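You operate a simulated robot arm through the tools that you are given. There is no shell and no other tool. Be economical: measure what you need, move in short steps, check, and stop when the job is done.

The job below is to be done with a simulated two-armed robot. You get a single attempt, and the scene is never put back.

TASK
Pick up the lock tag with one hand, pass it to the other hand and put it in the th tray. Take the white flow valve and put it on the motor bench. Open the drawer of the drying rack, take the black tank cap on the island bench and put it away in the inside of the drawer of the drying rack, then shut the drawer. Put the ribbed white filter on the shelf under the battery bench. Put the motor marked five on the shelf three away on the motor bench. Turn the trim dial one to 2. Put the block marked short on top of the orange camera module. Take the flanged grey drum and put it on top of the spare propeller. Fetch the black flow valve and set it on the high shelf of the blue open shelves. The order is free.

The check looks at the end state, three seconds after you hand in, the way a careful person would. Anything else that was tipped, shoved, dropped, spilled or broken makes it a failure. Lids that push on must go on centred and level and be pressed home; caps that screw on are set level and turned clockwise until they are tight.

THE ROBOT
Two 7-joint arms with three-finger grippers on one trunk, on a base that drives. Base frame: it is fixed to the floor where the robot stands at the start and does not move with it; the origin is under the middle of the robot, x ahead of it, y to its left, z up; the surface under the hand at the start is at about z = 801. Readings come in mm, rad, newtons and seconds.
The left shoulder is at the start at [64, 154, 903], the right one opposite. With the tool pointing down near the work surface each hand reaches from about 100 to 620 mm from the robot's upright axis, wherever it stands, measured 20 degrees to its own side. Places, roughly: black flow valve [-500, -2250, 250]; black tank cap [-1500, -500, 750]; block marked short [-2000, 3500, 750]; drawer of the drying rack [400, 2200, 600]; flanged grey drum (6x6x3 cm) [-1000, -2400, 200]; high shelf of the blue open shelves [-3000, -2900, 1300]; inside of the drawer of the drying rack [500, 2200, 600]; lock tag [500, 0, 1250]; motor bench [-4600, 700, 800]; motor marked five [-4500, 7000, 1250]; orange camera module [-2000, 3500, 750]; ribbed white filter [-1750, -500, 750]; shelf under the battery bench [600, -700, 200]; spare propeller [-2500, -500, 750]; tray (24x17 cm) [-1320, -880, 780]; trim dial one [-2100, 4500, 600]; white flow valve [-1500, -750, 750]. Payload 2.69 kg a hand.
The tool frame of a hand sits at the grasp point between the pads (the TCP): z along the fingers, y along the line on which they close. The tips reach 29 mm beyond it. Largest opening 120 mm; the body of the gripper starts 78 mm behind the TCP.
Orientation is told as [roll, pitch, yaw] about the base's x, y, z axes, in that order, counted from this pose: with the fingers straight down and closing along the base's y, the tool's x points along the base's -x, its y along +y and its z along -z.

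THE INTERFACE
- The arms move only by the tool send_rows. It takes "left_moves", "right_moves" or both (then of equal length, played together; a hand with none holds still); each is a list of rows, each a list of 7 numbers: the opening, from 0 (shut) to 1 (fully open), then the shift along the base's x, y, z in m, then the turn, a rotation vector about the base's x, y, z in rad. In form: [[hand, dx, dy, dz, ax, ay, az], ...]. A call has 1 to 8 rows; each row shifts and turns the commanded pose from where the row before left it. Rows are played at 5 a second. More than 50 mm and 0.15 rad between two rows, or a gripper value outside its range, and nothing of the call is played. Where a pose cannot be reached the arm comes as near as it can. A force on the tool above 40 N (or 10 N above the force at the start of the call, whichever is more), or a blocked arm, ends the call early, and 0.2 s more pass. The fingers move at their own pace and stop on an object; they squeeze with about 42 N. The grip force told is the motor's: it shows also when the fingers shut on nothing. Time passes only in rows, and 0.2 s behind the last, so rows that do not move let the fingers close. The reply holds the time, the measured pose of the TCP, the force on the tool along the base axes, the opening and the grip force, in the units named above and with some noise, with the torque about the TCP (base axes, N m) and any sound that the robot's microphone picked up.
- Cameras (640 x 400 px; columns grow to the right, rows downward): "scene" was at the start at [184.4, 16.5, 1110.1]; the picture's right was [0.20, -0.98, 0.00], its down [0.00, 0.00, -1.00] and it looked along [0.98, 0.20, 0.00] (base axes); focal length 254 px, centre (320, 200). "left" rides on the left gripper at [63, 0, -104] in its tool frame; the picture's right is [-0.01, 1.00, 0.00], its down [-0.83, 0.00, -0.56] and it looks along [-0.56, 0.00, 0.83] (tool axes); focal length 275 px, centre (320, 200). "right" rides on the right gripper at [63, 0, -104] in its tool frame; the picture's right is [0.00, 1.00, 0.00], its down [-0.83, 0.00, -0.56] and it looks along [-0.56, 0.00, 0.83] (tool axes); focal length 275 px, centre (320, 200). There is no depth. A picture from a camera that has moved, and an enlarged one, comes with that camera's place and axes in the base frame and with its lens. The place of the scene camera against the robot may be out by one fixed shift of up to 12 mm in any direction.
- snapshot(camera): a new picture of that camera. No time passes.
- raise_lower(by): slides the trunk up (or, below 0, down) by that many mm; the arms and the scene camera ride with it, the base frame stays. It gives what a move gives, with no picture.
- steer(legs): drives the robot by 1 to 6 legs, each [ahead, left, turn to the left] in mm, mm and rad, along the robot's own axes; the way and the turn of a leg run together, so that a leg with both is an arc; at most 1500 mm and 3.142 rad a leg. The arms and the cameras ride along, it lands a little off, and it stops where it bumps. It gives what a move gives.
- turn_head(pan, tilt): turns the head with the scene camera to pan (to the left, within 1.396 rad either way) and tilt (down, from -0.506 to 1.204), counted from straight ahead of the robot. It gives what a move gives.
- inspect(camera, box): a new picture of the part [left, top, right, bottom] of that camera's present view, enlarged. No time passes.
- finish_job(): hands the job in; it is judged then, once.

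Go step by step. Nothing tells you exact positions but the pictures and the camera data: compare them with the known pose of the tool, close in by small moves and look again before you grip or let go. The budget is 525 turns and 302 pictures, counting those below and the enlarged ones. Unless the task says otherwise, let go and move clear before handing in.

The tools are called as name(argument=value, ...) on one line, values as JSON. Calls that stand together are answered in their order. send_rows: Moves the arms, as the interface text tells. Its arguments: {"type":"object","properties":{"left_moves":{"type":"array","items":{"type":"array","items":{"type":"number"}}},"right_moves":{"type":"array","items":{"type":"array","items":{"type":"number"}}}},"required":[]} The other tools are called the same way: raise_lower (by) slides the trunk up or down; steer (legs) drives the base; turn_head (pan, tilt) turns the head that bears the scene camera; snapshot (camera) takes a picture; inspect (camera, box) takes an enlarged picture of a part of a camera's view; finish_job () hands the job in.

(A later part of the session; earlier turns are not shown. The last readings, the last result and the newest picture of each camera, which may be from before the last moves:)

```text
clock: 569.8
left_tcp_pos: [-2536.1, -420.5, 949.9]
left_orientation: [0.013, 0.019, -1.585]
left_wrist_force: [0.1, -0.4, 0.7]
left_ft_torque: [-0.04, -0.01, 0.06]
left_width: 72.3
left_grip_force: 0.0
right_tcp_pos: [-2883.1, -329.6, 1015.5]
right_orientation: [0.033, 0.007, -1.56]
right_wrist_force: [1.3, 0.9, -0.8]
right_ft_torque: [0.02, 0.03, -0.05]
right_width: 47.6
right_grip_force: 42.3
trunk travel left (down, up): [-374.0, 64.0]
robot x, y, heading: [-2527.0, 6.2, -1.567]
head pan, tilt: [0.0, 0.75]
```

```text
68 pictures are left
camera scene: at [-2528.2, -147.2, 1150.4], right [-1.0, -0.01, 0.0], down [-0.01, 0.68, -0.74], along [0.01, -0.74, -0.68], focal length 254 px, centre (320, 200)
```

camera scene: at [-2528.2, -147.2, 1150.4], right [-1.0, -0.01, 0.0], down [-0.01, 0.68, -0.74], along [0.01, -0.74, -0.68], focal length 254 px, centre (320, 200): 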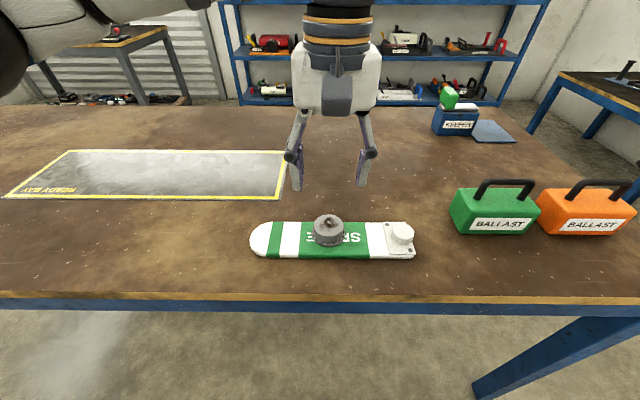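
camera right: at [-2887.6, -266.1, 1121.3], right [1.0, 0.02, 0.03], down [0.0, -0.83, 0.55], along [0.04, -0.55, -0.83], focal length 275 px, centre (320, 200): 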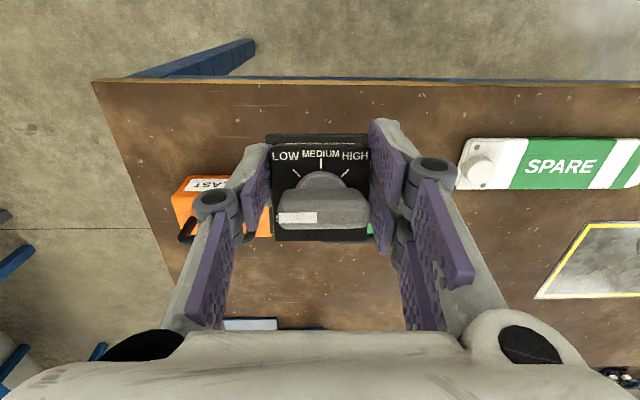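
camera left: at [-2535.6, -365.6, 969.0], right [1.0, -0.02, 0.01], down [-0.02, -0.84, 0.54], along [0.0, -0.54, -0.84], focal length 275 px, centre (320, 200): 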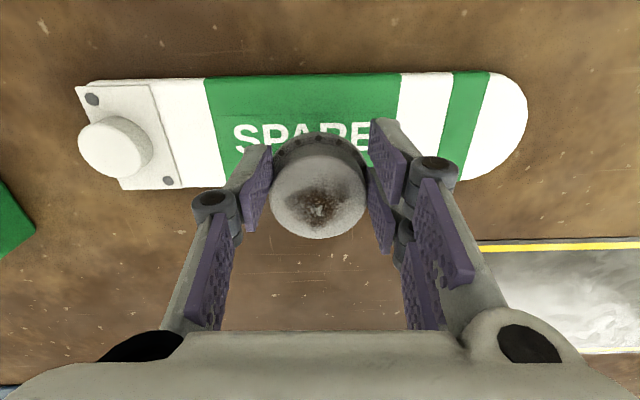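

Drum rests on the propeller. The valve slipped in the right grip, so I'll set it down on a clear part of this bench and regrip it. Shift along the bench to the left.

steer(legs=[[0, 450, 0]])

send_rows(right_moves=[[0.25, 0.04, -0.01, -0.02, 0, 0, 0], [0.25, 0.04, -0.01, -0.02, 0, 0, 0], [0.25, 0.04, -0.02, -0.02, 0, 0, 0], [0.25, 0.03, -0.03, -0.02, 0, 0, 0]], left_moves=[[0.6, 0.04, 0, 0.02, 0, 0, 0], [0.6, 0.04, 0, 0.01, 0, 0, 0], [0.6, 0.04, 0, 0, 0, 0, 0], [0.6, 0.04, 0, 0, 0, 0, 0]])

snapshot(camera="scene")

snapshot(camera="right")

```text
clock: 573.8
left_tcp_pos: [-2088.1, -421.7, 949.4]
left_orientation: [0.013, 0.018, -1.59]
left_wrist_force: [0.5, -0.8, -0.6]
left_ft_torque: [0.03, 0.01, -0.05]
left_width: 72.0
left_grip_force: 0.0
right_tcp_pos: [-2435.4, -326.5, 1015.3]
right_orientation: [0.033, 0.005, -1.564]
right_wrist_force: [0.2, -0.4, -2.0]
right_ft_torque: [0.0, -0.01, 0.02]
right_width: 47.3
right_grip_force: 42.5
trunk travel left (down, up): [-374.0, 64.0]
robot x, y, heading: [-2080.3, 5.3, -1.577]
head pan, tilt: [0.0, 0.75]
```

```text
clock: 574.8
left_tcp_pos: [-1927.2, -421.3, 978.8]
left_orientation: [0.015, 0.019, -1.59]
left_wrist_force: [0.1, -0.2, 0.2]
left_ft_torque: [0.0, -0.01, 0.02]
left_width: 72.1
left_grip_force: 0.2
right_tcp_pos: [-2333.2, -435.6, 927.9]
right_orientation: [0.036, 0.006, -1.571]
right_wrist_force: [0.5, -0.3, -1.1]
right_ft_torque: [0.02, 0.01, 0.01]
right_width: 47.3
right_grip_force: 42.4
right hand out of reach, approached as far as the arm can: row 1, 2, 3
trunk travel left (down, up): [-374.0, 64.0]
robot x, y, heading: [-2075.1, 3.7, -1.573]
head pan, tilt: [0.0, 0.75]
```

```text
67 pictures are left
camera scene: at [-2073.0, -148.8, 1153.1], right [-1.0, -0.08, 0.0], down [-0.05, 0.65, -0.76], along [0.06, -0.75, -0.65], focal length 254 px, centre (320, 200)
```

scene: 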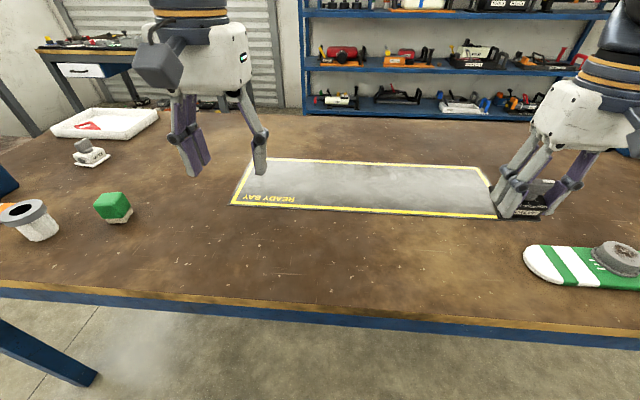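

```text
66 pictures are left
camera right: at [-2338.8, -373.2, 1032.0], right [1.0, 0.0, 0.04], down [-0.02, -0.83, 0.55], along [0.03, -0.55, -0.83], focal length 275 px, centre (320, 200)
```

right: 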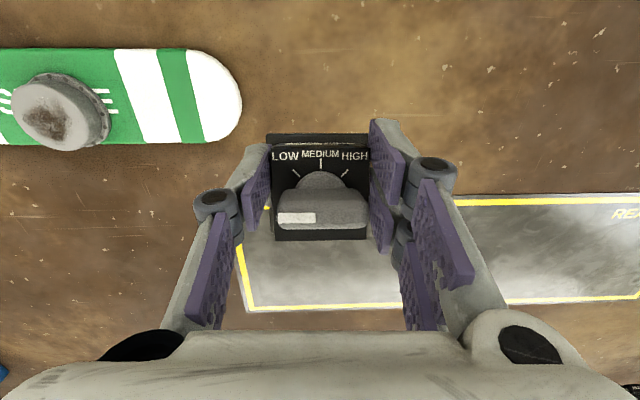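

inspect(camera="scene", box=[470, 130, 630, 230])

```text
4.00 times, centred on (550, 180) of scene
camera zoom: at [-2073.0, -148.8, 1153.1], right [-1.0, -0.08, 0.0], down [-0.05, 0.65, -0.76], along [0.06, -0.75, -0.65], focal length 1014 px, centre (-600, 280)
```

zoom: 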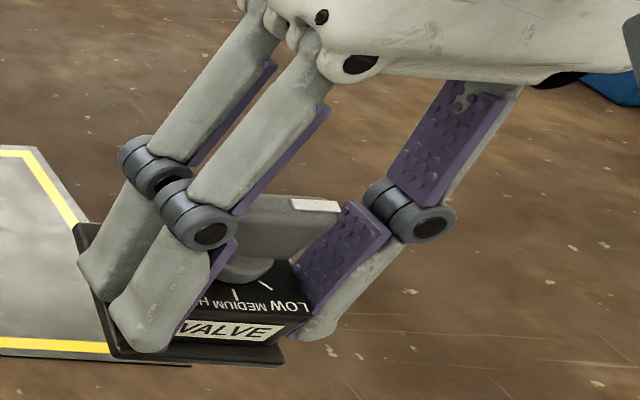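

Move to a clear spot in front of the READY BAY mat, about [-2290, -395], and lower until it self-levels on the table.

send_rows(right_moves=[[0.25, 0.03, 0.02, -0.02, 0, 0, 0], [0.25, 0.013, 0.02, -0.03, 0, 0, 0], [0.25, 0.0, 0.0, -0.02, 0, 0, 0]])

send_rows(right_moves=[[0.25, 0, 0.0, -0.008, 0, 0, 0], [0.25, 0.0, 0.0, -0.006, 0, 0, 0]])

inspect(camera="scene", box=[420, 160, 580, 260])

```text
clock: 575.5
left_tcp_pos: [-1928.2, -422.5, 978.4]
left_orientation: [0.014, 0.018, -1.589]
left_wrist_force: [0.1, 0.3, 0.0]
left_ft_torque: [-0.01, 0.0, 0.0]
left_width: 72.0
left_grip_force: 0.0
right_tcp_pos: [-2299.7, -416.1, 849.5]
right_orientation: [0.034, 0.003, -1.565]
right_wrist_force: [0.6, 0.2, -2.1]
right_ft_torque: [0.02, 0.01, 0.03]
right_width: 47.5
right_grip_force: 41.9
right hand out of reach, approached as far as the arm can: row 1, 2
trunk travel left (down, up): [-374.0, 64.0]
robot x, y, heading: [-2077.9, 2.3, -1.572]
head pan, tilt: [0.0, 0.75]
```

```text
clock: 576.1
left_tcp_pos: [-1926.9, -421.7, 979.2]
left_orientation: [0.013, 0.019, -1.589]
left_wrist_force: [0.4, 0.2, 0.6]
left_ft_torque: [0.03, 0.0, 0.02]
left_width: 72.0
left_grip_force: 0.1
right_tcp_pos: [-2300.9, -414.0, 836.0]
right_orientation: [0.033, 0.004, -1.567]
right_wrist_force: [0.0, 0.5, -2.6]
right_ft_torque: [0.03, -0.02, 0.01]
right_width: 47.5
right_grip_force: 41.7
trunk travel left (down, up): [-374.0, 64.0]
robot x, y, heading: [-2075.8, 0.8, -1.572]
head pan, tilt: [0.0, 0.75]
```

```text
4.00 times, centred on (500, 210) of scene
camera zoom: at [-2070.2, -145.5, 1148.1], right [-0.99, -0.13, 0.0], down [-0.09, 0.69, -0.72], along [0.09, -0.71, -0.7], focal length 1014 px, centre (-400, 160)
```

zoom: 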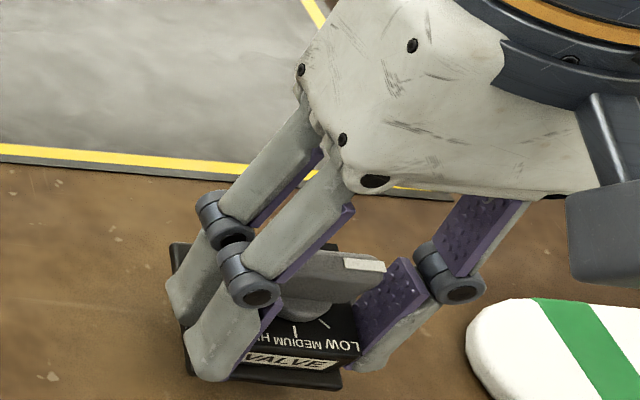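

send_rows(right_moves=[[0.25, 0, 0.0, -0.005, 0, 0, 0], [0.25, 0.0, 0.0, -0.004, 0, 0, 0]])

send_rows(right_moves=[[0.25, 0, 0.0, -0.004, 0, 0, 0], [0.25, 0.0, 0.0, -0.003, 0, 0, 0]])

```text
clock: 576.8
left_tcp_pos: [-1927.9, -421.2, 978.7]
left_orientation: [0.015, 0.017, -1.59]
left_wrist_force: [0.4, -0.5, 0.0]
left_ft_torque: [0.03, 0.0, 0.01]
left_width: 72.0
left_grip_force: 0.1
right_tcp_pos: [-2302.5, -412.7, 825.6]
right_orientation: [0.034, 0.006, -1.566]
right_wrist_force: [1.0, 0.3, -2.8]
right_ft_torque: [0.02, -0.03, 0.04]
right_width: 47.4
right_grip_force: 42.1
trunk travel left (down, up): [-374.0, 64.0]
robot x, y, heading: [-2077.1, 2.7, -1.577]
head pan, tilt: [0.0, 0.75]
```

```text
clock: 577.4
left_tcp_pos: [-1926.9, -419.4, 981.2]
left_orientation: [0.012, 0.014, -1.59]
left_wrist_force: [0.2, -0.2, -0.4]
left_ft_torque: [0.0, 0.0, 0.02]
left_width: 72.3
left_grip_force: 0.0
right_tcp_pos: [-2300.7, -413.8, 823.4]
right_orientation: [0.03, -0.004, -1.567]
right_wrist_force: [0.7, 2.5, 38.5]
right_ft_torque: [0.5, 0.25, -0.03]
right_width: 47.1
right_grip_force: 41.5
trunk travel left (down, up): [-374.0, 64.0]
robot x, y, heading: [-2074.7, 1.8, -1.572]
head pan, tilt: [0.0, 0.75]
```

Contact; release, lift, and look.

send_rows(right_moves=[[0.25, 0, 0.0, 0.002, 0, 0, 0], [0.5, 0.0, 0.0, 0, 0, 0, 0], [0.6, 0.0, 0.0, 0, 0, 0, 0], [0.6, 0.0, 0.0, 0.04, 0, 0, 0], [0.6, 0.0, 0.0, 0.045, 0, 0, 0]])

snapshot(camera="right")

```text
clock: 578.5
left_tcp_pos: [-1928.4, -422.7, 978.3]
left_orientation: [0.014, 0.021, -1.589]
left_wrist_force: [0.2, -0.2, 0.2]
left_ft_torque: [0.0, 0.02, -0.01]
left_width: 72.2
left_grip_force: 0.0
right_tcp_pos: [-2307.3, -427.1, 900.0]
right_orientation: [0.039, 0.011, -1.571]
right_wrist_force: [0.0, -0.3, 0.2]
right_ft_torque: [0.05, -0.02, 0.02]
right_width: 72.2
right_grip_force: 0.0
right hand out of reach, approached as far as the arm can: row 5
trunk travel left (down, up): [-374.0, 64.0]
robot x, y, heading: [-2077.9, 3.4, -1.575]
head pan, tilt: [0.0, 0.75]
```

```text
63 pictures are left
camera right: at [-2313.3, -364.7, 1004.3], right [1.0, 0.01, 0.04], down [-0.02, -0.84, 0.55], along [0.04, -0.55, -0.84], focal length 275 px, centre (320, 200)
```

right: 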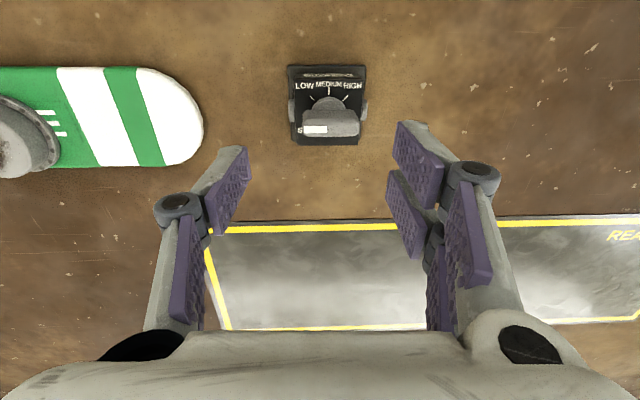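

The valve is flat on the table at [-2300, -411]. For the high shelf I'll regrip it with the right hand tilted forward (pitch ≈ -1.1).

send_rows(right_moves=[[0.6, 0.0, 0.01, 0.0, -0.1375, 0, 0], [0.6, 0.0, 0.01, 0.0, -0.1375, 0, 0], [0.6, 0.0, 0.01, 0.0, -0.1375, 0, 0], [0.6, 0.0, 0.01, 0.0, -0.1375, 0, 0], [0.6, 0.0, 0.01, 0.0, -0.1375, 0, 0], [0.6, 0.0, 0.01, 0.0, -0.1375, 0, 0], [0.6, 0.0, 0.01, 0.0, -0.1375, 0, 0], [0.6, 0.0, 0.01, 0.0, -0.1375, 0, 0]])

snapshot(camera="right")

```text
clock: 580.4
left_tcp_pos: [-1928.3, -420.8, 978.5]
left_orientation: [0.015, 0.02, -1.591]
left_wrist_force: [0.2, 0.4, -0.2]
left_ft_torque: [0.01, 0.02, 0.0]
left_width: 72.1
left_grip_force: 0.0
right_tcp_pos: [-2372.0, -443.0, 851.4]
right_orientation: [0.018, -1.096, -1.556]
right_wrist_force: [-1.1, -0.3, -0.5]
right_ft_torque: [-0.02, 0.03, 0.01]
right_width: 72.3
right_grip_force: 0.1
right hand out of reach, approached as far as the arm can: row 1, 2, 3, 4, 7, 8
trunk travel left (down, up): [-374.0, 64.0]
robot x, y, heading: [-2076.0, 3.5, -1.572]
head pan, tilt: [0.0, 0.75]
```

```text
62 pictures are left
camera right: at [-2375.9, -321.8, 842.9], right [1.0, 0.03, 0.0], down [-0.01, 0.12, 0.99], along [0.03, -0.99, 0.12], focal length 275 px, centre (320, 200)
```

right: 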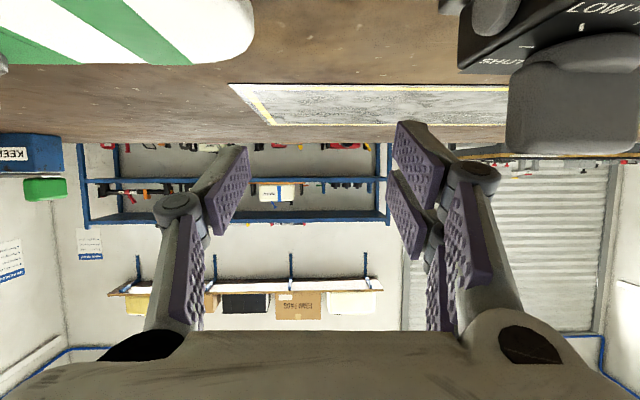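

steer(legs=[[-130, 0, 0]])

send_rows(right_moves=[[0.6, 0.03, 0.0, 0.0, 0, 0, 0], [0.6, 0.04, 0.0, 0.0, 0, 0, 0]])

snapshot(camera="right")

snapshot(camera="scene")

```text
clock: 581.6
left_tcp_pos: [-1926.5, -294.3, 979.5]
left_orientation: [0.015, 0.018, -1.589]
left_wrist_force: [0.3, 0.2, 0.2]
left_ft_torque: [-0.01, 0.01, 0.0]
left_width: 72.1
left_grip_force: 0.1
right_tcp_pos: [-2370.9, -315.3, 851.2]
right_orientation: [0.022, -1.095, -1.561]
right_wrist_force: [1.6, 0.7, -1.0]
right_ft_torque: [-0.01, 0.0, 0.01]
right_width: 72.1
right_grip_force: 0.1
trunk travel left (down, up): [-374.0, 64.0]
robot x, y, heading: [-2077.9, 124.1, -1.578]
head pan, tilt: [0.0, 0.75]
```

```text
clock: 582.2
left_tcp_pos: [-1927.4, -294.5, 978.9]
left_orientation: [0.013, 0.019, -1.59]
left_wrist_force: [-0.3, -0.3, -0.3]
left_ft_torque: [0.01, 0.03, -0.02]
left_width: 72.1
left_grip_force: 0.0
right_tcp_pos: [-2303.5, -329.5, 849.0]
right_orientation: [0.023, -1.094, -1.56]
right_wrist_force: [-0.1, 0.1, -0.4]
right_ft_torque: [-0.04, 0.0, -0.03]
right_width: 71.8
right_grip_force: 0.1
right hand out of reach, approached as far as the arm can: row 1, 2
trunk travel left (down, up): [-374.0, 64.0]
robot x, y, heading: [-2076.1, 129.2, -1.575]
head pan, tilt: [0.0, 0.75]
```

```text
61 pictures are left
camera right: at [-2307.8, -208.2, 840.2], right [1.0, 0.03, 0.01], down [-0.01, 0.11, 0.99], along [0.03, -0.99, 0.11], focal length 275 px, centre (320, 200)
```

right: 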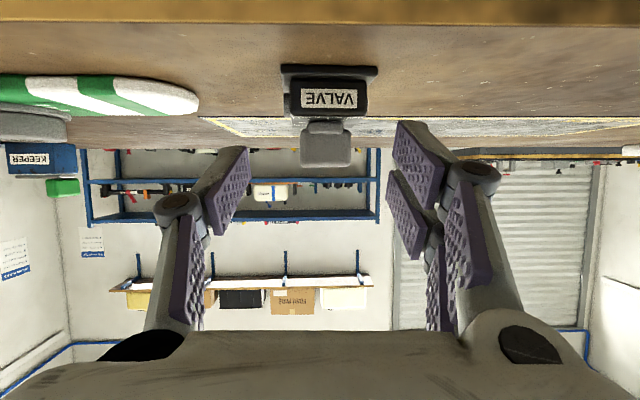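

```text
60 pictures are left
camera scene: at [-2080.6, -19.6, 1149.8], right [-1.0, 0.0, 0.0], down [0.0, 0.68, -0.73], along [0.0, -0.73, -0.68], focal length 254 px, centre (320, 200)
```

scene: 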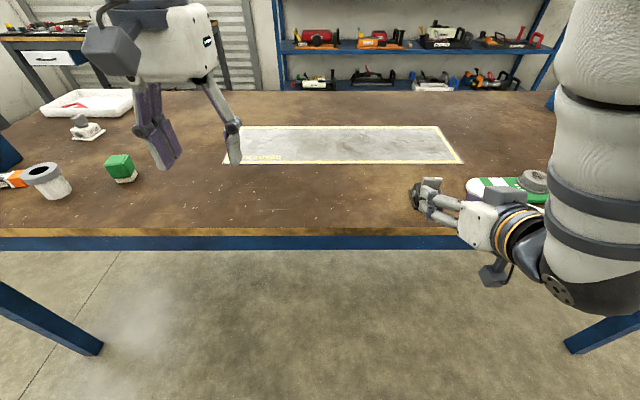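

The valve stands upright; table top z≈775. Slide in along the finger direction to [-2297, -408, 800].

send_rows(right_moves=[[0.6, 0.006, -0.026, -0.016, 0, 0, 0], [0.6, 0.0, -0.026, -0.016, 0, 0, 0]])

snapshot(camera="right")

```text
clock: 582.8
left_tcp_pos: [-1927.8, -294.3, 978.3]
left_orientation: [0.015, 0.018, -1.59]
left_wrist_force: [0.1, -1.4, 0.2]
left_ft_torque: [-0.01, 0.02, 0.01]
left_width: 72.0
left_grip_force: 0.1
right_tcp_pos: [-2297.4, -380.5, 814.3]
right_orientation: [0.024, -1.094, -1.558]
right_wrist_force: [0.7, -0.3, 0.4]
right_ft_torque: [0.03, 0.03, 0.0]
right_width: 71.9
right_grip_force: 0.0
trunk travel left (down, up): [-374.0, 64.0]
robot x, y, heading: [-2075.3, 130.0, -1.574]
head pan, tilt: [0.0, 0.75]
```

```text
59 pictures are left
camera right: at [-2302.2, -260.4, 806.7], right [1.0, 0.03, 0.01], down [-0.01, 0.11, 0.99], along [0.03, -0.99, 0.11], focal length 275 px, centre (320, 200)
```

right: 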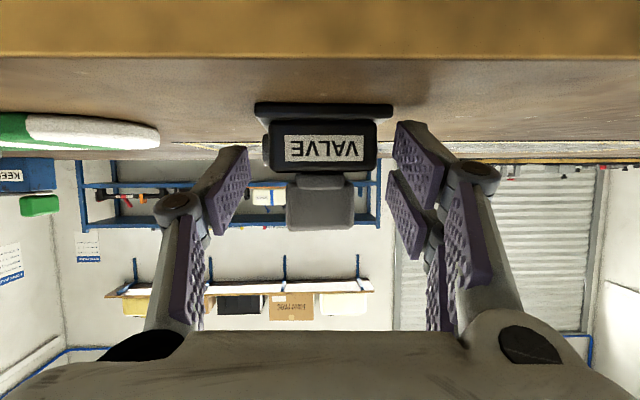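

send_rows(right_moves=[[0.6, 0.0, -0.018, -0.008, 0, 0, 0], [0.6, 0.0, -0.012, -0.005, 0, 0, 0]])

snapshot(camera="right")

```text
clock: 583.4
left_tcp_pos: [-1926.8, -291.5, 980.8]
left_orientation: [0.014, 0.017, -1.589]
left_wrist_force: [0.5, -0.9, 0.7]
left_ft_torque: [0.04, -0.04, -0.02]
left_width: 72.1
left_grip_force: 0.0
right_tcp_pos: [-2295.0, -412.1, 806.9]
right_orientation: [0.028, -1.104, -1.562]
right_wrist_force: [8.1, 7.6, 25.1]
right_ft_torque: [0.1, -1.25, 0.4]
right_width: 86.5
right_grip_force: 8.4
trunk travel left (down, up): [-374.0, 64.0]
robot x, y, heading: [-2074.3, 129.7, -1.573]
head pan, tilt: [0.0, 0.75]
```

```text
58 pictures are left
camera right: at [-2299.6, -291.1, 797.3], right [1.0, 0.04, 0.01], down [-0.01, 0.12, 0.99], along [0.03, -0.99, 0.12], focal length 275 px, centre (320, 200)
```

right: 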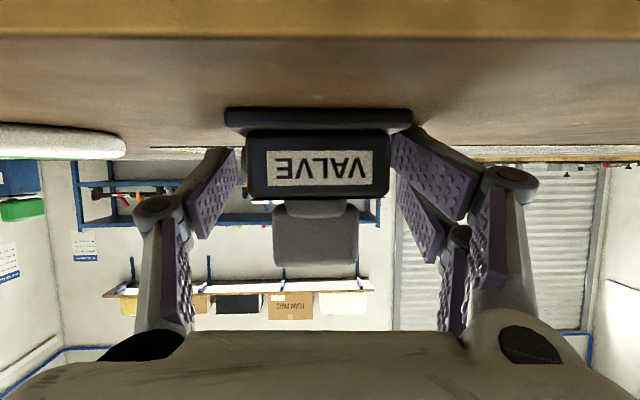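

Fingertips are touching the valve's base plate; raise 9 mm and close on the body.

send_rows(right_moves=[[0.6, 0.0, 0.003, 0.01, 0, 0, 0], [0.5, 0.0, 0.0, 0.0, 0, 0, 0], [0.4, 0, 0, 0, 0, 0, 0], [0.25, 0, 0, 0, 0, 0, 0], [0.25, 0, 0, 0, 0, 0, 0]])

snapshot(camera="right")

```text
clock: 584.6
left_tcp_pos: [-1927.4, -295.0, 979.1]
left_orientation: [0.014, 0.02, -1.591]
left_wrist_force: [-0.2, 0.0, 1.0]
left_ft_torque: [0.03, -0.01, 0.03]
left_width: 72.0
left_grip_force: 0.1
right_tcp_pos: [-2298.3, -407.5, 813.1]
right_orientation: [0.022, -1.091, -1.56]
right_wrist_force: [-0.1, 0.3, 1.0]
right_ft_torque: [0.0, -0.04, 0.03]
right_width: 52.8
right_grip_force: 41.4
trunk travel left (down, up): [-374.0, 64.0]
robot x, y, heading: [-2073.3, 126.2, -1.576]
head pan, tilt: [0.0, 0.75]
```

```text
57 pictures are left
camera right: at [-2301.9, -287.6, 804.0], right [1.0, 0.03, 0.01], down [-0.01, 0.11, 0.99], along [0.03, -0.99, 0.11], focal length 275 px, centre (320, 200)
```

right: 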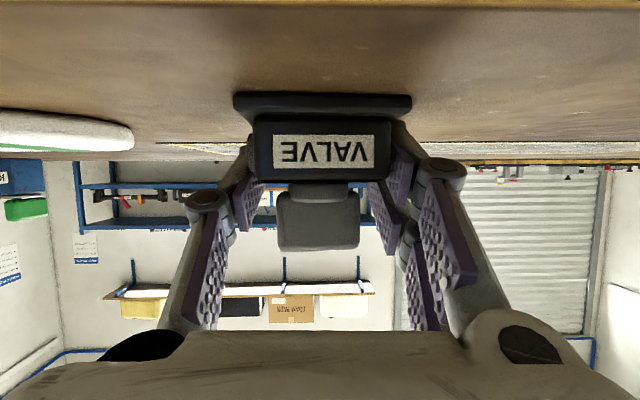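

Valve gripped upright with the tilted hand. Lift, back off, and drive round to the blue shelves.

send_rows(right_moves=[[0.25, 0.0, 0.0, 0.03, 0, 0, 0], [0.25, 0.0, 0.01, 0.04, 0, 0, 0], [0.25, 0, 0.02, 0.03, 0, 0, 0]])

steer(legs=[[-160, 0, 0], [0, -1450, 0], [1450, 0, 0], [750, 0, 0]])

raise_lower(by=64)

turn_head(pan=0.5, tilt=0.05)

snapshot(camera="scene")

```text
clock: 585.4
left_tcp_pos: [-1928.0, -294.9, 978.8]
left_orientation: [0.014, 0.02, -1.59]
left_wrist_force: [0.3, 0.0, 0.2]
left_ft_torque: [-0.03, -0.04, 0.0]
left_width: 72.0
left_grip_force: 0.1
right_tcp_pos: [-2306.5, -382.5, 899.5]
right_orientation: [0.044, -1.091, -1.586]
right_wrist_force: [-0.3, -0.5, -1.4]
right_ft_torque: [-0.01, -0.01, -0.05]
right_width: 53.2
right_grip_force: 42.0
right hand out of reach, approached as far as the arm can: row 3
trunk travel left (down, up): [-374.0, 64.0]
robot x, y, heading: [-2076.0, 132.7, -1.575]
head pan, tilt: [0.0, 0.75]
```

```text
clock: 608.2
left_tcp_pos: [-3419.1, -2338.1, 979.2]
left_orientation: [0.014, 0.02, -1.614]
left_wrist_force: [-0.5, 0.0, 0.6]
left_ft_torque: [0.03, 0.0, 0.02]
left_width: 72.2
left_grip_force: 0.2
right_tcp_pos: [-3797.6, -2418.2, 900.9]
right_orientation: [0.029, -1.098, -1.593]
right_wrist_force: [-0.1, 0.1, -1.6]
right_ft_torque: [0.01, 0.03, 0.06]
right_width: 51.9
right_grip_force: 42.0
trunk travel left (down, up): [-374.0, 64.0]
robot x, y, heading: [-3557.0, -1911.4, -1.597]
head pan, tilt: [0.0, 0.75]
```

```text
clock: 609.2
left_tcp_pos: [-3419.1, -2338.7, 1041.1]
left_orientation: [0.013, 0.022, -1.614]
left_wrist_force: [-0.6, -0.9, -0.1]
left_ft_torque: [0.03, -0.02, 0.01]
left_width: 71.7
left_grip_force: 0.1
right_tcp_pos: [-3798.2, -2416.9, 964.1]
right_orientation: [0.028, -1.092, -1.59]
right_wrist_force: [0.3, -1.1, -2.4]
right_ft_torque: [-0.02, -0.02, 0.0]
right_width: 51.9
right_grip_force: 42.3
trunk travel left (down, up): [-438.0, 0.0]
robot x, y, heading: [-3556.6, -1908.8, -1.594]
head pan, tilt: [0.0, 0.75]
```

```text
clock: 610.3
left_tcp_pos: [-3419.3, -2337.5, 1042.6]
left_orientation: [0.014, 0.019, -1.614]
left_wrist_force: [-0.7, -0.1, -0.1]
left_ft_torque: [0.01, 0.0, 0.04]
left_width: 71.8
left_grip_force: 0.0
right_tcp_pos: [-3796.4, -2417.9, 964.7]
right_orientation: [0.029, -1.096, -1.593]
right_wrist_force: [-0.3, 0.6, -2.9]
right_ft_torque: [0.06, -0.02, 0.0]
right_width: 52.1
right_grip_force: 42.5
trunk travel left (down, up): [-438.0, 0.0]
robot x, y, heading: [-3555.6, -1911.7, -1.595]
head pan, tilt: [0.499, 0.051]
```

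```text
56 pictures are left
camera scene: at [-3519.3, -1995.0, 1285.6], right [-0.89, -0.45, 0.0], down [-0.02, 0.05, -1.0], along [0.45, -0.89, -0.05], focal length 254 px, centre (320, 200)
```

scene: 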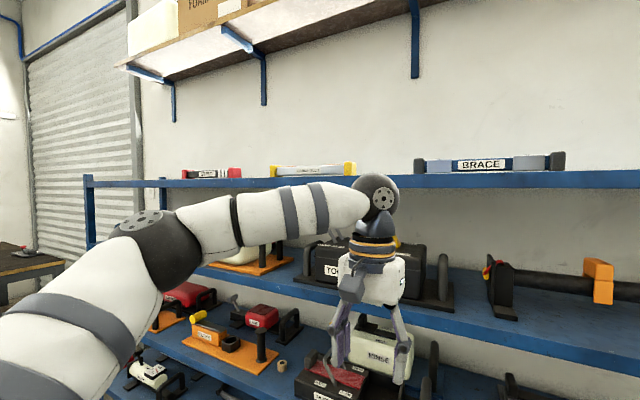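

The high shelf's lip is at z≈1280–1320; there is a large free stretch left of the red item (x≈-1700…-2400). I'll drive to x≈-2010 and test lifting the right hand to about 1390.

steer(legs=[[0, 1450, 0.024], [0, 100, 0]])

send_rows(right_moves=[[0.25, 0.0, 0.0, 0.05, 0, 0, 0], [0.25, 0.0, 0.0, 0.05, 0, 0, 0], [0.25, 0.0, 0.0, 0.05, 0, 0, 0], [0.25, 0.0, 0.0, 0.05, 0, 0, 0], [0.25, 0.0, 0.0, 0.05, 0, 0, 0], [0.25, 0.0, 0.0, 0.05, 0, 0, 0], [0.25, 0.0, 0.0, 0.05, 0, 0, 0], [0.25, 0.0, 0.0, 0.05, 0, 0, 0]])

snapshot(camera="right")

```text
clock: 622.5
left_tcp_pos: [-1857.3, -2347.5, 1042.3]
left_orientation: [0.014, 0.018, -1.583]
left_wrist_force: [-0.5, -0.7, 0.7]
left_ft_torque: [-0.01, 0.04, -0.02]
left_width: 72.0
left_grip_force: 0.1
right_tcp_pos: [-2234.6, -2439.8, 965.6]
right_orientation: [0.027, -1.096, -1.556]
right_wrist_force: [0.8, 0.0, -1.5]
right_ft_torque: [0.0, 0.0, -0.01]
right_width: 51.7
right_grip_force: 41.8
trunk travel left (down, up): [-438.0, 0.0]
robot x, y, heading: [-2012.8, -1922.5, -1.564]
head pan, tilt: [0.499, 0.051]
```

```text
clock: 624.4
left_tcp_pos: [-1859.1, -2347.8, 1042.9]
left_orientation: [0.015, 0.019, -1.577]
left_wrist_force: [-0.2, -0.4, 0.6]
left_ft_torque: [-0.03, 0.02, 0.0]
left_width: 72.2
left_grip_force: 0.1
right_tcp_pos: [-2234.4, -2440.7, 1065.2]
right_orientation: [0.029, -1.097, -1.558]
right_wrist_force: [-0.9, 0.0, -1.3]
right_ft_torque: [-0.01, 0.0, -0.03]
right_width: 51.5
right_grip_force: 41.9
right hand out of reach, approached as far as the arm can: row 3, 4, 5, 6, 7, 8
trunk travel left (down, up): [-438.0, 0.0]
robot x, y, heading: [-2011.6, -1927.0, -1.563]
head pan, tilt: [0.499, 0.051]
```

```text
55 pictures are left
camera right: at [-2239.9, -2319.7, 1057.4], right [1.0, 0.04, 0.01], down [-0.01, 0.11, 0.99], along [0.04, -0.99, 0.11], focal length 275 px, centre (320, 200)
```

right: 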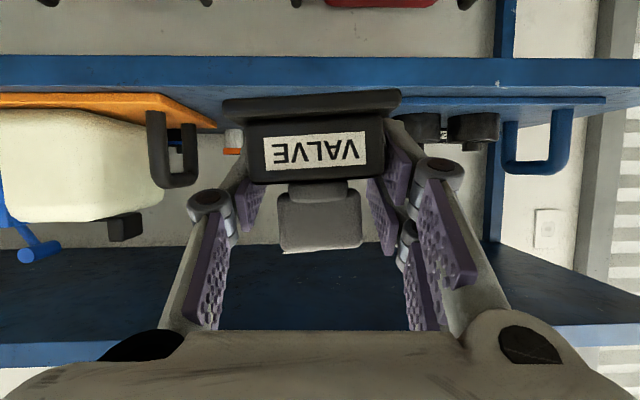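

The right arm stops at z≈1065 here; I'll try extending it forward first, then raising.

send_rows(right_moves=[[0.25, 0.0, -0.045, 0.01, 0, 0, 0], [0.25, 0.0, -0.045, 0.01, 0, 0, 0], [0.25, 0.0, -0.02, 0.045, 0, 0, 0], [0.25, 0.0, -0.01, 0.045, 0, 0, 0], [0.25, 0.0, 0.0, 0.045, 0, 0, 0], [0.25, 0.0, 0.0, 0.045, 0, 0, 0], [0.25, 0.0, 0.0, 0.045, 0, 0, 0]])

```text
clock: 626.0
left_tcp_pos: [-1858.2, -2347.3, 1042.4]
left_orientation: [0.014, 0.02, -1.579]
left_wrist_force: [0.0, 0.9, 0.2]
left_ft_torque: [0.0, 0.02, -0.02]
left_width: 71.5
left_grip_force: 0.1
right_tcp_pos: [-2235.9, -2560.9, 1309.4]
right_orientation: [0.03, -1.093, -1.557]
right_wrist_force: [-0.3, 0.9, -1.2]
right_ft_torque: [0.0, 0.0, 0.0]
right_width: 51.3
right_grip_force: 42.3
trunk travel left (down, up): [-438.0, 0.0]
robot x, y, heading: [-2012.0, -1928.4, -1.562]
head pan, tilt: [0.499, 0.051]
```

send_rows(right_moves=[[0.25, 0.0, 0.0, 0.04, 0, 0, 0], [0.25, 0.0, 0.0, 0.04, 0, 0, 0], [0.25, 0.0, 0.0, 0.02, 0, 0, 0]])

snapshot(camera="right")

turn_head(pan=-0.3, tilt=-0.1)

snapshot(camera="scene")

```text
clock: 626.8
left_tcp_pos: [-1858.2, -2346.4, 1043.0]
left_orientation: [0.015, 0.019, -1.58]
left_wrist_force: [-0.7, 0.3, -0.7]
left_ft_torque: [0.0, 0.01, -0.01]
left_width: 72.2
left_grip_force: 0.1
right_tcp_pos: [-2230.5, -2530.7, 1362.7]
right_orientation: [0.029, -1.094, -1.556]
right_wrist_force: [0.6, 0.1, -1.5]
right_ft_torque: [-0.04, 0.01, 0.0]
right_width: 51.3
right_grip_force: 41.2
right hand out of reach, approached as far as the arm can: row 1, 2, 3
trunk travel left (down, up): [-438.0, 0.0]
robot x, y, heading: [-2016.0, -1926.1, -1.564]
head pan, tilt: [0.499, 0.051]
```

```text
54 pictures are left
camera right: at [-2235.8, -2408.9, 1355.3], right [1.0, 0.04, 0.01], down [-0.01, 0.11, 0.99], along [0.04, -0.99, 0.11], focal length 275 px, centre (320, 200)
```

right: 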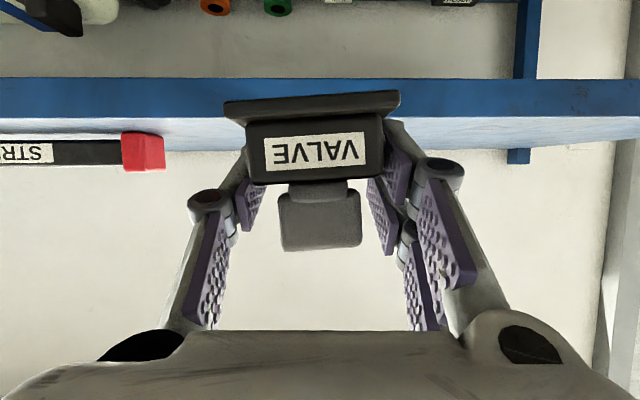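

```text
clock: 627.9
left_tcp_pos: [-1859.4, -2348.8, 1042.6]
left_orientation: [0.015, 0.02, -1.581]
left_wrist_force: [-0.2, -0.1, 0.4]
left_ft_torque: [0.02, 0.0, 0.0]
left_width: 72.0
left_grip_force: 0.0
right_tcp_pos: [-2229.9, -2531.3, 1362.6]
right_orientation: [0.029, -1.095, -1.558]
right_wrist_force: [-0.3, -0.2, -0.9]
right_ft_torque: [0.04, 0.01, -0.01]
right_width: 51.4
right_grip_force: 42.4
trunk travel left (down, up): [-438.0, 0.0]
robot x, y, heading: [-2010.5, -1923.4, -1.559]
head pan, tilt: [-0.3, -0.099]
```

```text
53 pictures are left
camera scene: at [-2040.3, -2012.0, 1299.1], right [-0.96, 0.29, 0.0], down [-0.03, -0.09, -1.0], along [-0.29, -0.95, 0.1], focal length 254 px, centre (320, 200)
```

scene: 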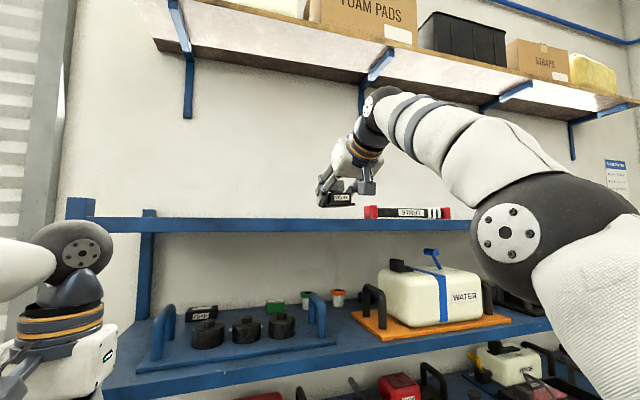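

The shelf top is at z≈1313 with its front at y≈-2640; the valve's base is ~12 mm above it. Drive forward in two steps.

steer(legs=[[95, 0, 0]])

snapshot(camera="right")

```text
clock: 629.0
left_tcp_pos: [-1856.8, -2443.2, 1043.3]
left_orientation: [0.014, 0.018, -1.581]
left_wrist_force: [0.4, -0.2, -0.3]
left_ft_torque: [0.06, 0.0, 0.02]
left_width: 71.9
left_grip_force: 0.0
right_tcp_pos: [-2229.9, -2625.0, 1364.4]
right_orientation: [0.029, -1.096, -1.558]
right_wrist_force: [0.3, -0.3, -2.0]
right_ft_torque: [0.0, -0.03, 0.01]
right_width: 51.6
right_grip_force: 41.9
trunk travel left (down, up): [-438.0, 0.0]
robot x, y, heading: [-2011.5, -2017.9, -1.567]
head pan, tilt: [-0.3, -0.099]
```

```text
52 pictures are left
camera right: at [-2235.4, -2503.4, 1355.5], right [1.0, 0.04, 0.01], down [-0.01, 0.11, 0.99], along [0.04, -0.99, 0.11], focal length 275 px, centre (320, 200)
```

right: 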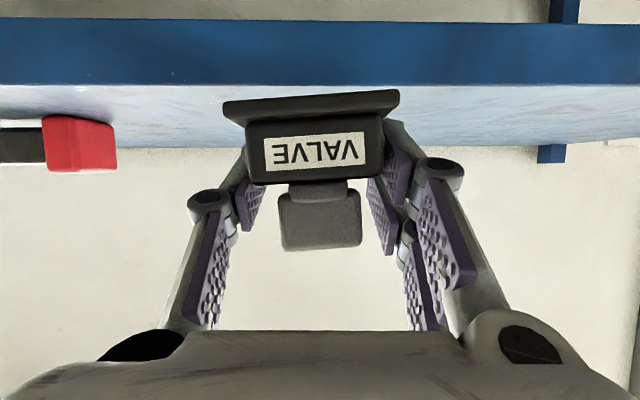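

steer(legs=[[85, 0, 0]])

snapshot(camera="right")

```text
clock: 630.1
left_tcp_pos: [-1858.3, -2526.1, 1044.6]
left_orientation: [0.014, 0.017, -1.582]
left_wrist_force: [0.4, -0.2, -0.6]
left_ft_torque: [0.05, 0.03, -0.02]
left_width: 72.0
left_grip_force: 0.0
right_tcp_pos: [-2230.2, -2708.4, 1364.0]
right_orientation: [0.03, -1.095, -1.557]
right_wrist_force: [0.0, -0.6, -1.7]
right_ft_torque: [-0.03, -0.01, -0.03]
right_width: 51.2
right_grip_force: 42.2
trunk travel left (down, up): [-438.0, 0.0]
robot x, y, heading: [-2011.6, -2100.7, -1.563]
head pan, tilt: [-0.3, -0.099]
```

```text
51 pictures are left
camera right: at [-2235.4, -2587.0, 1355.4], right [1.0, 0.04, 0.01], down [-0.01, 0.11, 0.99], along [0.04, -0.99, 0.11], focal length 275 px, centre (320, 200)
```

right: 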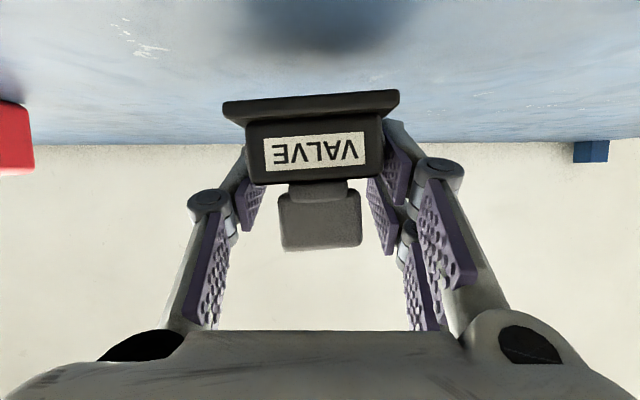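

Over the shelf. Lower until contact.

send_rows(right_moves=[[0.25, 0.0, 0.0, -0.005, 0, 0, 0], [0.25, 0.0, 0.0, -0.004, 0, 0, 0]])

send_rows(right_moves=[[0.25, 0.0, 0.0, -0.004, 0, 0, 0], [0.25, 0.0, 0.0, -0.003, 0, 0, 0]])

```text
clock: 630.7
left_tcp_pos: [-1858.1, -2525.4, 1043.3]
left_orientation: [0.013, 0.02, -1.582]
left_wrist_force: [-0.2, -1.2, 1.0]
left_ft_torque: [0.02, -0.02, -0.03]
left_width: 72.1
left_grip_force: 0.1
right_tcp_pos: [-2230.8, -2708.4, 1353.9]
right_orientation: [0.031, -1.095, -1.56]
right_wrist_force: [-0.1, -0.2, -1.0]
right_ft_torque: [0.01, 0.02, -0.02]
right_width: 51.4
right_grip_force: 42.1
trunk travel left (down, up): [-438.0, 0.0]
robot x, y, heading: [-2011.0, -2103.3, -1.565]
head pan, tilt: [-0.3, -0.099]
```

```text
clock: 631.3
left_tcp_pos: [-1857.3, -2525.7, 1043.0]
left_orientation: [0.015, 0.017, -1.582]
left_wrist_force: [-0.2, -0.3, -0.2]
left_ft_torque: [-0.03, 0.03, -0.04]
left_width: 72.1
left_grip_force: 0.1
right_tcp_pos: [-2230.0, -2707.5, 1347.5]
right_orientation: [0.029, -1.096, -1.561]
right_wrist_force: [-0.2, -0.4, -2.5]
right_ft_torque: [-0.03, -0.01, 0.03]
right_width: 51.2
right_grip_force: 42.2
trunk travel left (down, up): [-438.0, 0.0]
robot x, y, heading: [-2007.4, -2101.1, -1.564]
head pan, tilt: [-0.3, -0.099]
```

send_rows(right_moves=[[0.25, 0.0, 0.0, -0.004, 0, 0, 0], [0.25, 0.0, 0.0, -0.003, 0, 0, 0]])

snapshot(camera="right")

```text
clock: 631.9
left_tcp_pos: [-1857.7, -2526.5, 1044.8]
left_orientation: [0.014, 0.015, -1.581]
left_wrist_force: [0.0, -1.0, -0.6]
left_ft_torque: [0.01, 0.02, 0.01]
left_width: 72.0
left_grip_force: 0.1
right_tcp_pos: [-2230.1, -2706.0, 1343.5]
right_orientation: [0.032, -1.101, -1.562]
right_wrist_force: [-0.2, -3.0, 8.6]
right_ft_torque: [0.24, -0.28, -0.06]
right_width: 51.6
right_grip_force: 42.1
trunk travel left (down, up): [-438.0, 0.0]
robot x, y, heading: [-2009.8, -2105.2, -1.566]
head pan, tilt: [-0.3, -0.099]
```

```text
50 pictures are left
camera right: at [-2235.2, -2584.9, 1334.8], right [1.0, 0.04, 0.01], down [-0.02, 0.12, 0.99], along [0.04, -0.99, 0.12], focal length 275 px, centre (320, 200)
```

right: 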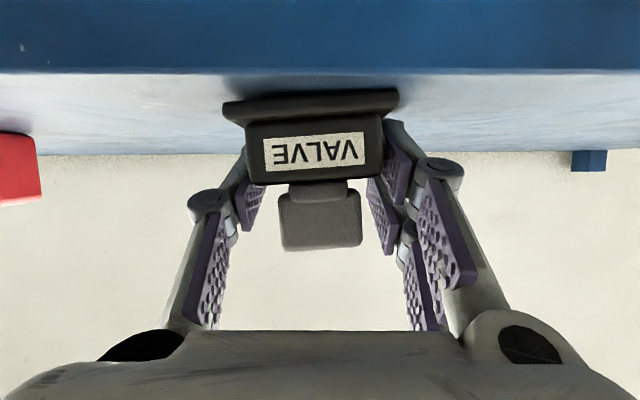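

Contact starting. Seat it, release, and withdraw along the fingers.

send_rows(right_moves=[[0.25, 0.0, 0.0, -0.003, 0, 0, 0], [0.25, 0.0, 0.0, -0.002, 0, 0, 0], [0.45, 0.0, 0.0, 0.0, 0, 0, 0], [0.6, 0.0, 0.0, 0.0, 0, 0, 0], [0.65, 0.0, 0.0, 0.0, 0, 0, 0]])

snapshot(camera="right")

```text
clock: 633.1
left_tcp_pos: [-1858.1, -2526.6, 1043.4]
left_orientation: [0.012, 0.019, -1.581]
left_wrist_force: [-0.3, -0.8, 0.5]
left_ft_torque: [0.0, -0.01, 0.02]
left_width: 72.0
left_grip_force: 0.1
right_tcp_pos: [-2229.2, -2708.3, 1337.5]
right_orientation: [0.03, -1.106, -1.56]
right_wrist_force: [-2.6, -14.5, 26.3]
right_ft_torque: [-0.6, -0.9, -0.57]
right_width: 78.7
right_grip_force: 0.0
trunk travel left (down, up): [-438.0, 0.0]
robot x, y, heading: [-2008.4, -2104.6, -1.563]
head pan, tilt: [-0.3, -0.099]
```

```text
49 pictures are left
camera right: at [-2234.8, -2587.2, 1328.5], right [1.0, 0.04, 0.01], down [-0.02, 0.12, 0.99], along [0.04, -0.99, 0.12], focal length 275 px, centre (320, 200)
```

right: 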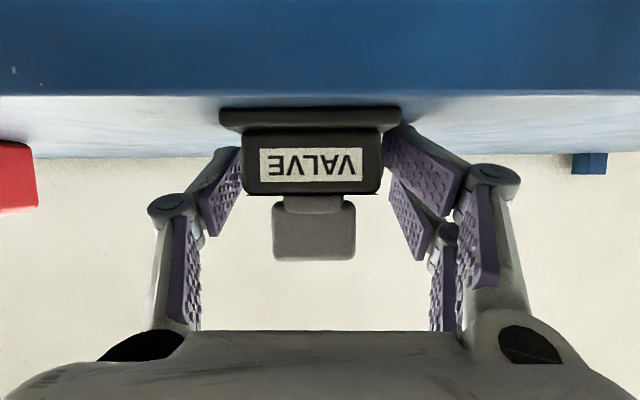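

send_rows(right_moves=[[0.68, 0.0, 0.0, 0.008, 0, 0, 0], [0.68, 0.0, 0.004, 0.008, 0, 0, 0], [0.68, 0.0, 0.03, 0.014, 0, 0, 0], [0.68, 0.0, 0.035, 0.01, 0, 0, 0]])

snapshot(camera="right")

```text
clock: 634.1
left_tcp_pos: [-1860.4, -2525.4, 1042.9]
left_orientation: [0.015, 0.018, -1.58]
left_wrist_force: [-0.9, 0.4, -0.3]
left_ft_torque: [0.01, -0.06, -0.03]
left_width: 72.1
left_grip_force: 0.0
right_tcp_pos: [-2232.5, -2639.1, 1373.1]
right_orientation: [0.042, -1.093, -1.568]
right_wrist_force: [-0.4, -0.1, 0.7]
right_ft_torque: [0.05, -0.05, 0.03]
right_width: 81.6
right_grip_force: 0.0
trunk travel left (down, up): [-438.0, 0.0]
robot x, y, heading: [-2009.5, -2106.5, -1.565]
head pan, tilt: [-0.3, -0.099]
```

```text
48 pictures are left
camera right: at [-2237.8, -2517.3, 1365.5], right [1.0, 0.04, 0.02], down [-0.02, 0.11, 0.99], along [0.04, -0.99, 0.11], focal length 275 px, centre (320, 200)
```

right: 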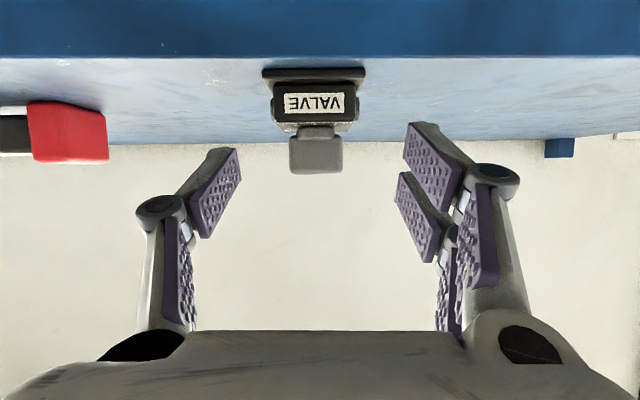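

The black valve stands on the high shelf. Last item: the white flow valve. Back off, fold the right hand, lower the trunk and drive round to the island's near end.

steer(legs=[[-430, 0, 0]])

send_rows(right_moves=[[0.6, 0.0, 0.02, -0.01, 0.1375, 0, 0], [0.6, 0.0, 0.02, -0.01, 0.1375, 0, 0], [0.6, 0.0, 0.02, -0.01, 0.1375, 0, 0], [0.6, 0.0, 0.02, -0.01, 0.1375, 0, 0], [0.6, 0.0, 0.02, -0.01, 0.1375, 0, 0], [0.6, 0.0, 0.02, -0.01, 0.1375, 0, 0], [0.6, 0.0, 0.02, -0.01, 0.1375, 0, 0], [0.6, 0.0, 0.02, -0.01, 0.1375, 0, 0]])

steer(legs=[[0, 0, 1.565], [1400, 0, 0], [0, 1000, 0], [0, 0, 3.1416]])

turn_head(pan=0.1, tilt=0.5)

snapshot(camera="scene")

```text
clock: 636.7
left_tcp_pos: [-1859.1, -2096.5, 1043.9]
left_orientation: [0.014, 0.018, -1.577]
left_wrist_force: [0.5, 0.5, -0.6]
left_ft_torque: [-0.01, 0.0, -0.01]
left_width: 72.2
left_grip_force: 0.1
right_tcp_pos: [-2231.0, -2212.0, 1373.0]
right_orientation: [0.03, -1.096, -1.554]
right_wrist_force: [0.0, 0.1, 0.0]
right_ft_torque: [0.0, 0.01, -0.02]
right_width: 81.5
right_grip_force: 0.1
trunk travel left (down, up): [-438.0, 0.0]
robot x, y, heading: [-2011.7, -1674.8, -1.561]
head pan, tilt: [-0.3, -0.099]
```

```text
clock: 638.5
left_tcp_pos: [-1860.0, -2097.5, 1043.0]
left_orientation: [0.014, 0.019, -1.579]
left_wrist_force: [0.6, -0.1, 0.2]
left_ft_torque: [-0.01, 0.02, 0.01]
left_width: 72.0
left_grip_force: 0.0
right_tcp_pos: [-2223.8, -2046.7, 1318.5]
right_orientation: [0.009, -0.245, -1.522]
right_wrist_force: [-0.2, 0.0, -0.1]
right_ft_torque: [-0.01, -0.03, -0.01]
right_width: 71.8
right_grip_force: 0.1
right hand out of reach, approached as far as the arm can: row 5, 6, 7, 8
trunk travel left (down, up): [-438.0, 0.0]
robot x, y, heading: [-2010.4, -1678.2, -1.563]
head pan, tilt: [-0.3, -0.099]
```

```text
refused: 3.1416 is not a number from -3.14159 to 3.14159
```

```text
clock: 639.5
left_tcp_pos: [-1859.4, -2097.4, 1043.7]
left_orientation: [0.014, 0.017, -1.577]
left_wrist_force: [0.5, 1.1, 0.3]
left_ft_torque: [-0.02, 0.0, -0.01]
left_width: 71.8
left_grip_force: 0.0
right_tcp_pos: [-2224.3, -2046.0, 1318.9]
right_orientation: [0.006, -0.247, -1.521]
right_wrist_force: [0.4, 0.0, 0.3]
right_ft_torque: [-0.03, -0.02, 0.01]
right_width: 72.0
right_grip_force: 0.1
trunk travel left (down, up): [-438.0, 0.0]
robot x, y, heading: [-2009.4, -1675.4, -1.562]
head pan, tilt: [0.099, 0.499]
```

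```text
47 pictures are left
camera scene: at [-2007.3, -1769.1, 1244.2], right [-0.99, -0.11, 0.0], down [-0.05, 0.48, -0.88], along [0.09, -0.87, -0.48], focal length 254 px, centre (320, 200)
```

scene: 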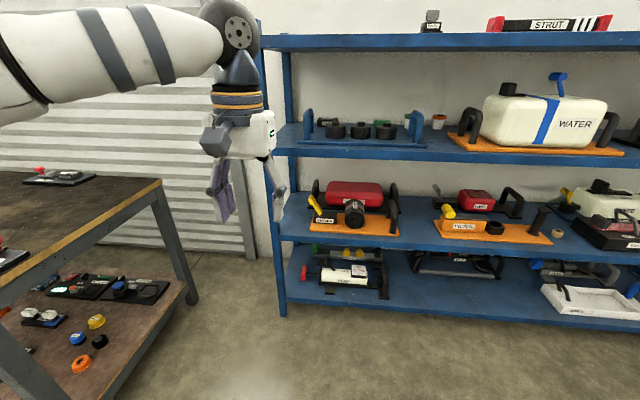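

steer(legs=[[0, 0, 1.562], [1330, 0, 0], [0, 1130, 0], [0, 0, 3.14]])

raise_lower(by=-100)

snapshot(camera="scene")

```text
clock: 665.8
left_tcp_pos: [-1113.2, -723.0, 1042.3]
left_orientation: [0.013, 0.018, -3.119]
left_wrist_force: [0.5, 0.3, 0.4]
left_ft_torque: [-0.04, -0.01, 0.0]
left_width: 72.0
left_grip_force: 0.0
right_tcp_pos: [-1073.7, -356.5, 1318.5]
right_orientation: [0.005, -0.248, -3.066]
right_wrist_force: [0.0, 0.2, 0.7]
right_ft_torque: [0.01, 0.02, 0.0]
right_width: 72.2
right_grip_force: 0.1
trunk travel left (down, up): [-438.0, 0.0]
robot x, y, heading: [-693.3, -555.3, -3.11]
head pan, tilt: [0.099, 0.499]
```

```text
clock: 667.1
left_tcp_pos: [-1113.6, -722.1, 944.1]
left_orientation: [0.013, 0.017, -3.12]
left_wrist_force: [0.3, -0.6, 0.1]
left_ft_torque: [0.02, 0.02, -0.01]
left_width: 72.2
left_grip_force: 0.0
right_tcp_pos: [-1182.9, -359.5, 1076.0]
right_orientation: [0.018, 0.086, -3.067]
right_wrist_force: [-0.7, -0.4, 0.3]
right_ft_torque: [0.04, 0.03, 0.0]
right_width: 71.9
right_grip_force: 0.1
trunk travel left (down, up): [-338.0, 100.0]
robot x, y, heading: [-698.0, -553.6, -3.105]
head pan, tilt: [0.099, 0.499]
```

```text
46 pictures are left
camera scene: at [-871.6, -573.0, 1129.8], right [-0.14, 0.99, 0.0], down [0.47, 0.07, -0.88], along [-0.87, -0.12, -0.48], focal length 254 px, centre (320, 200)
```

scene: 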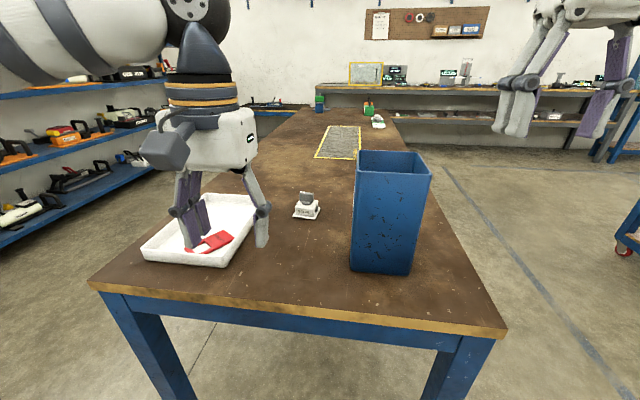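

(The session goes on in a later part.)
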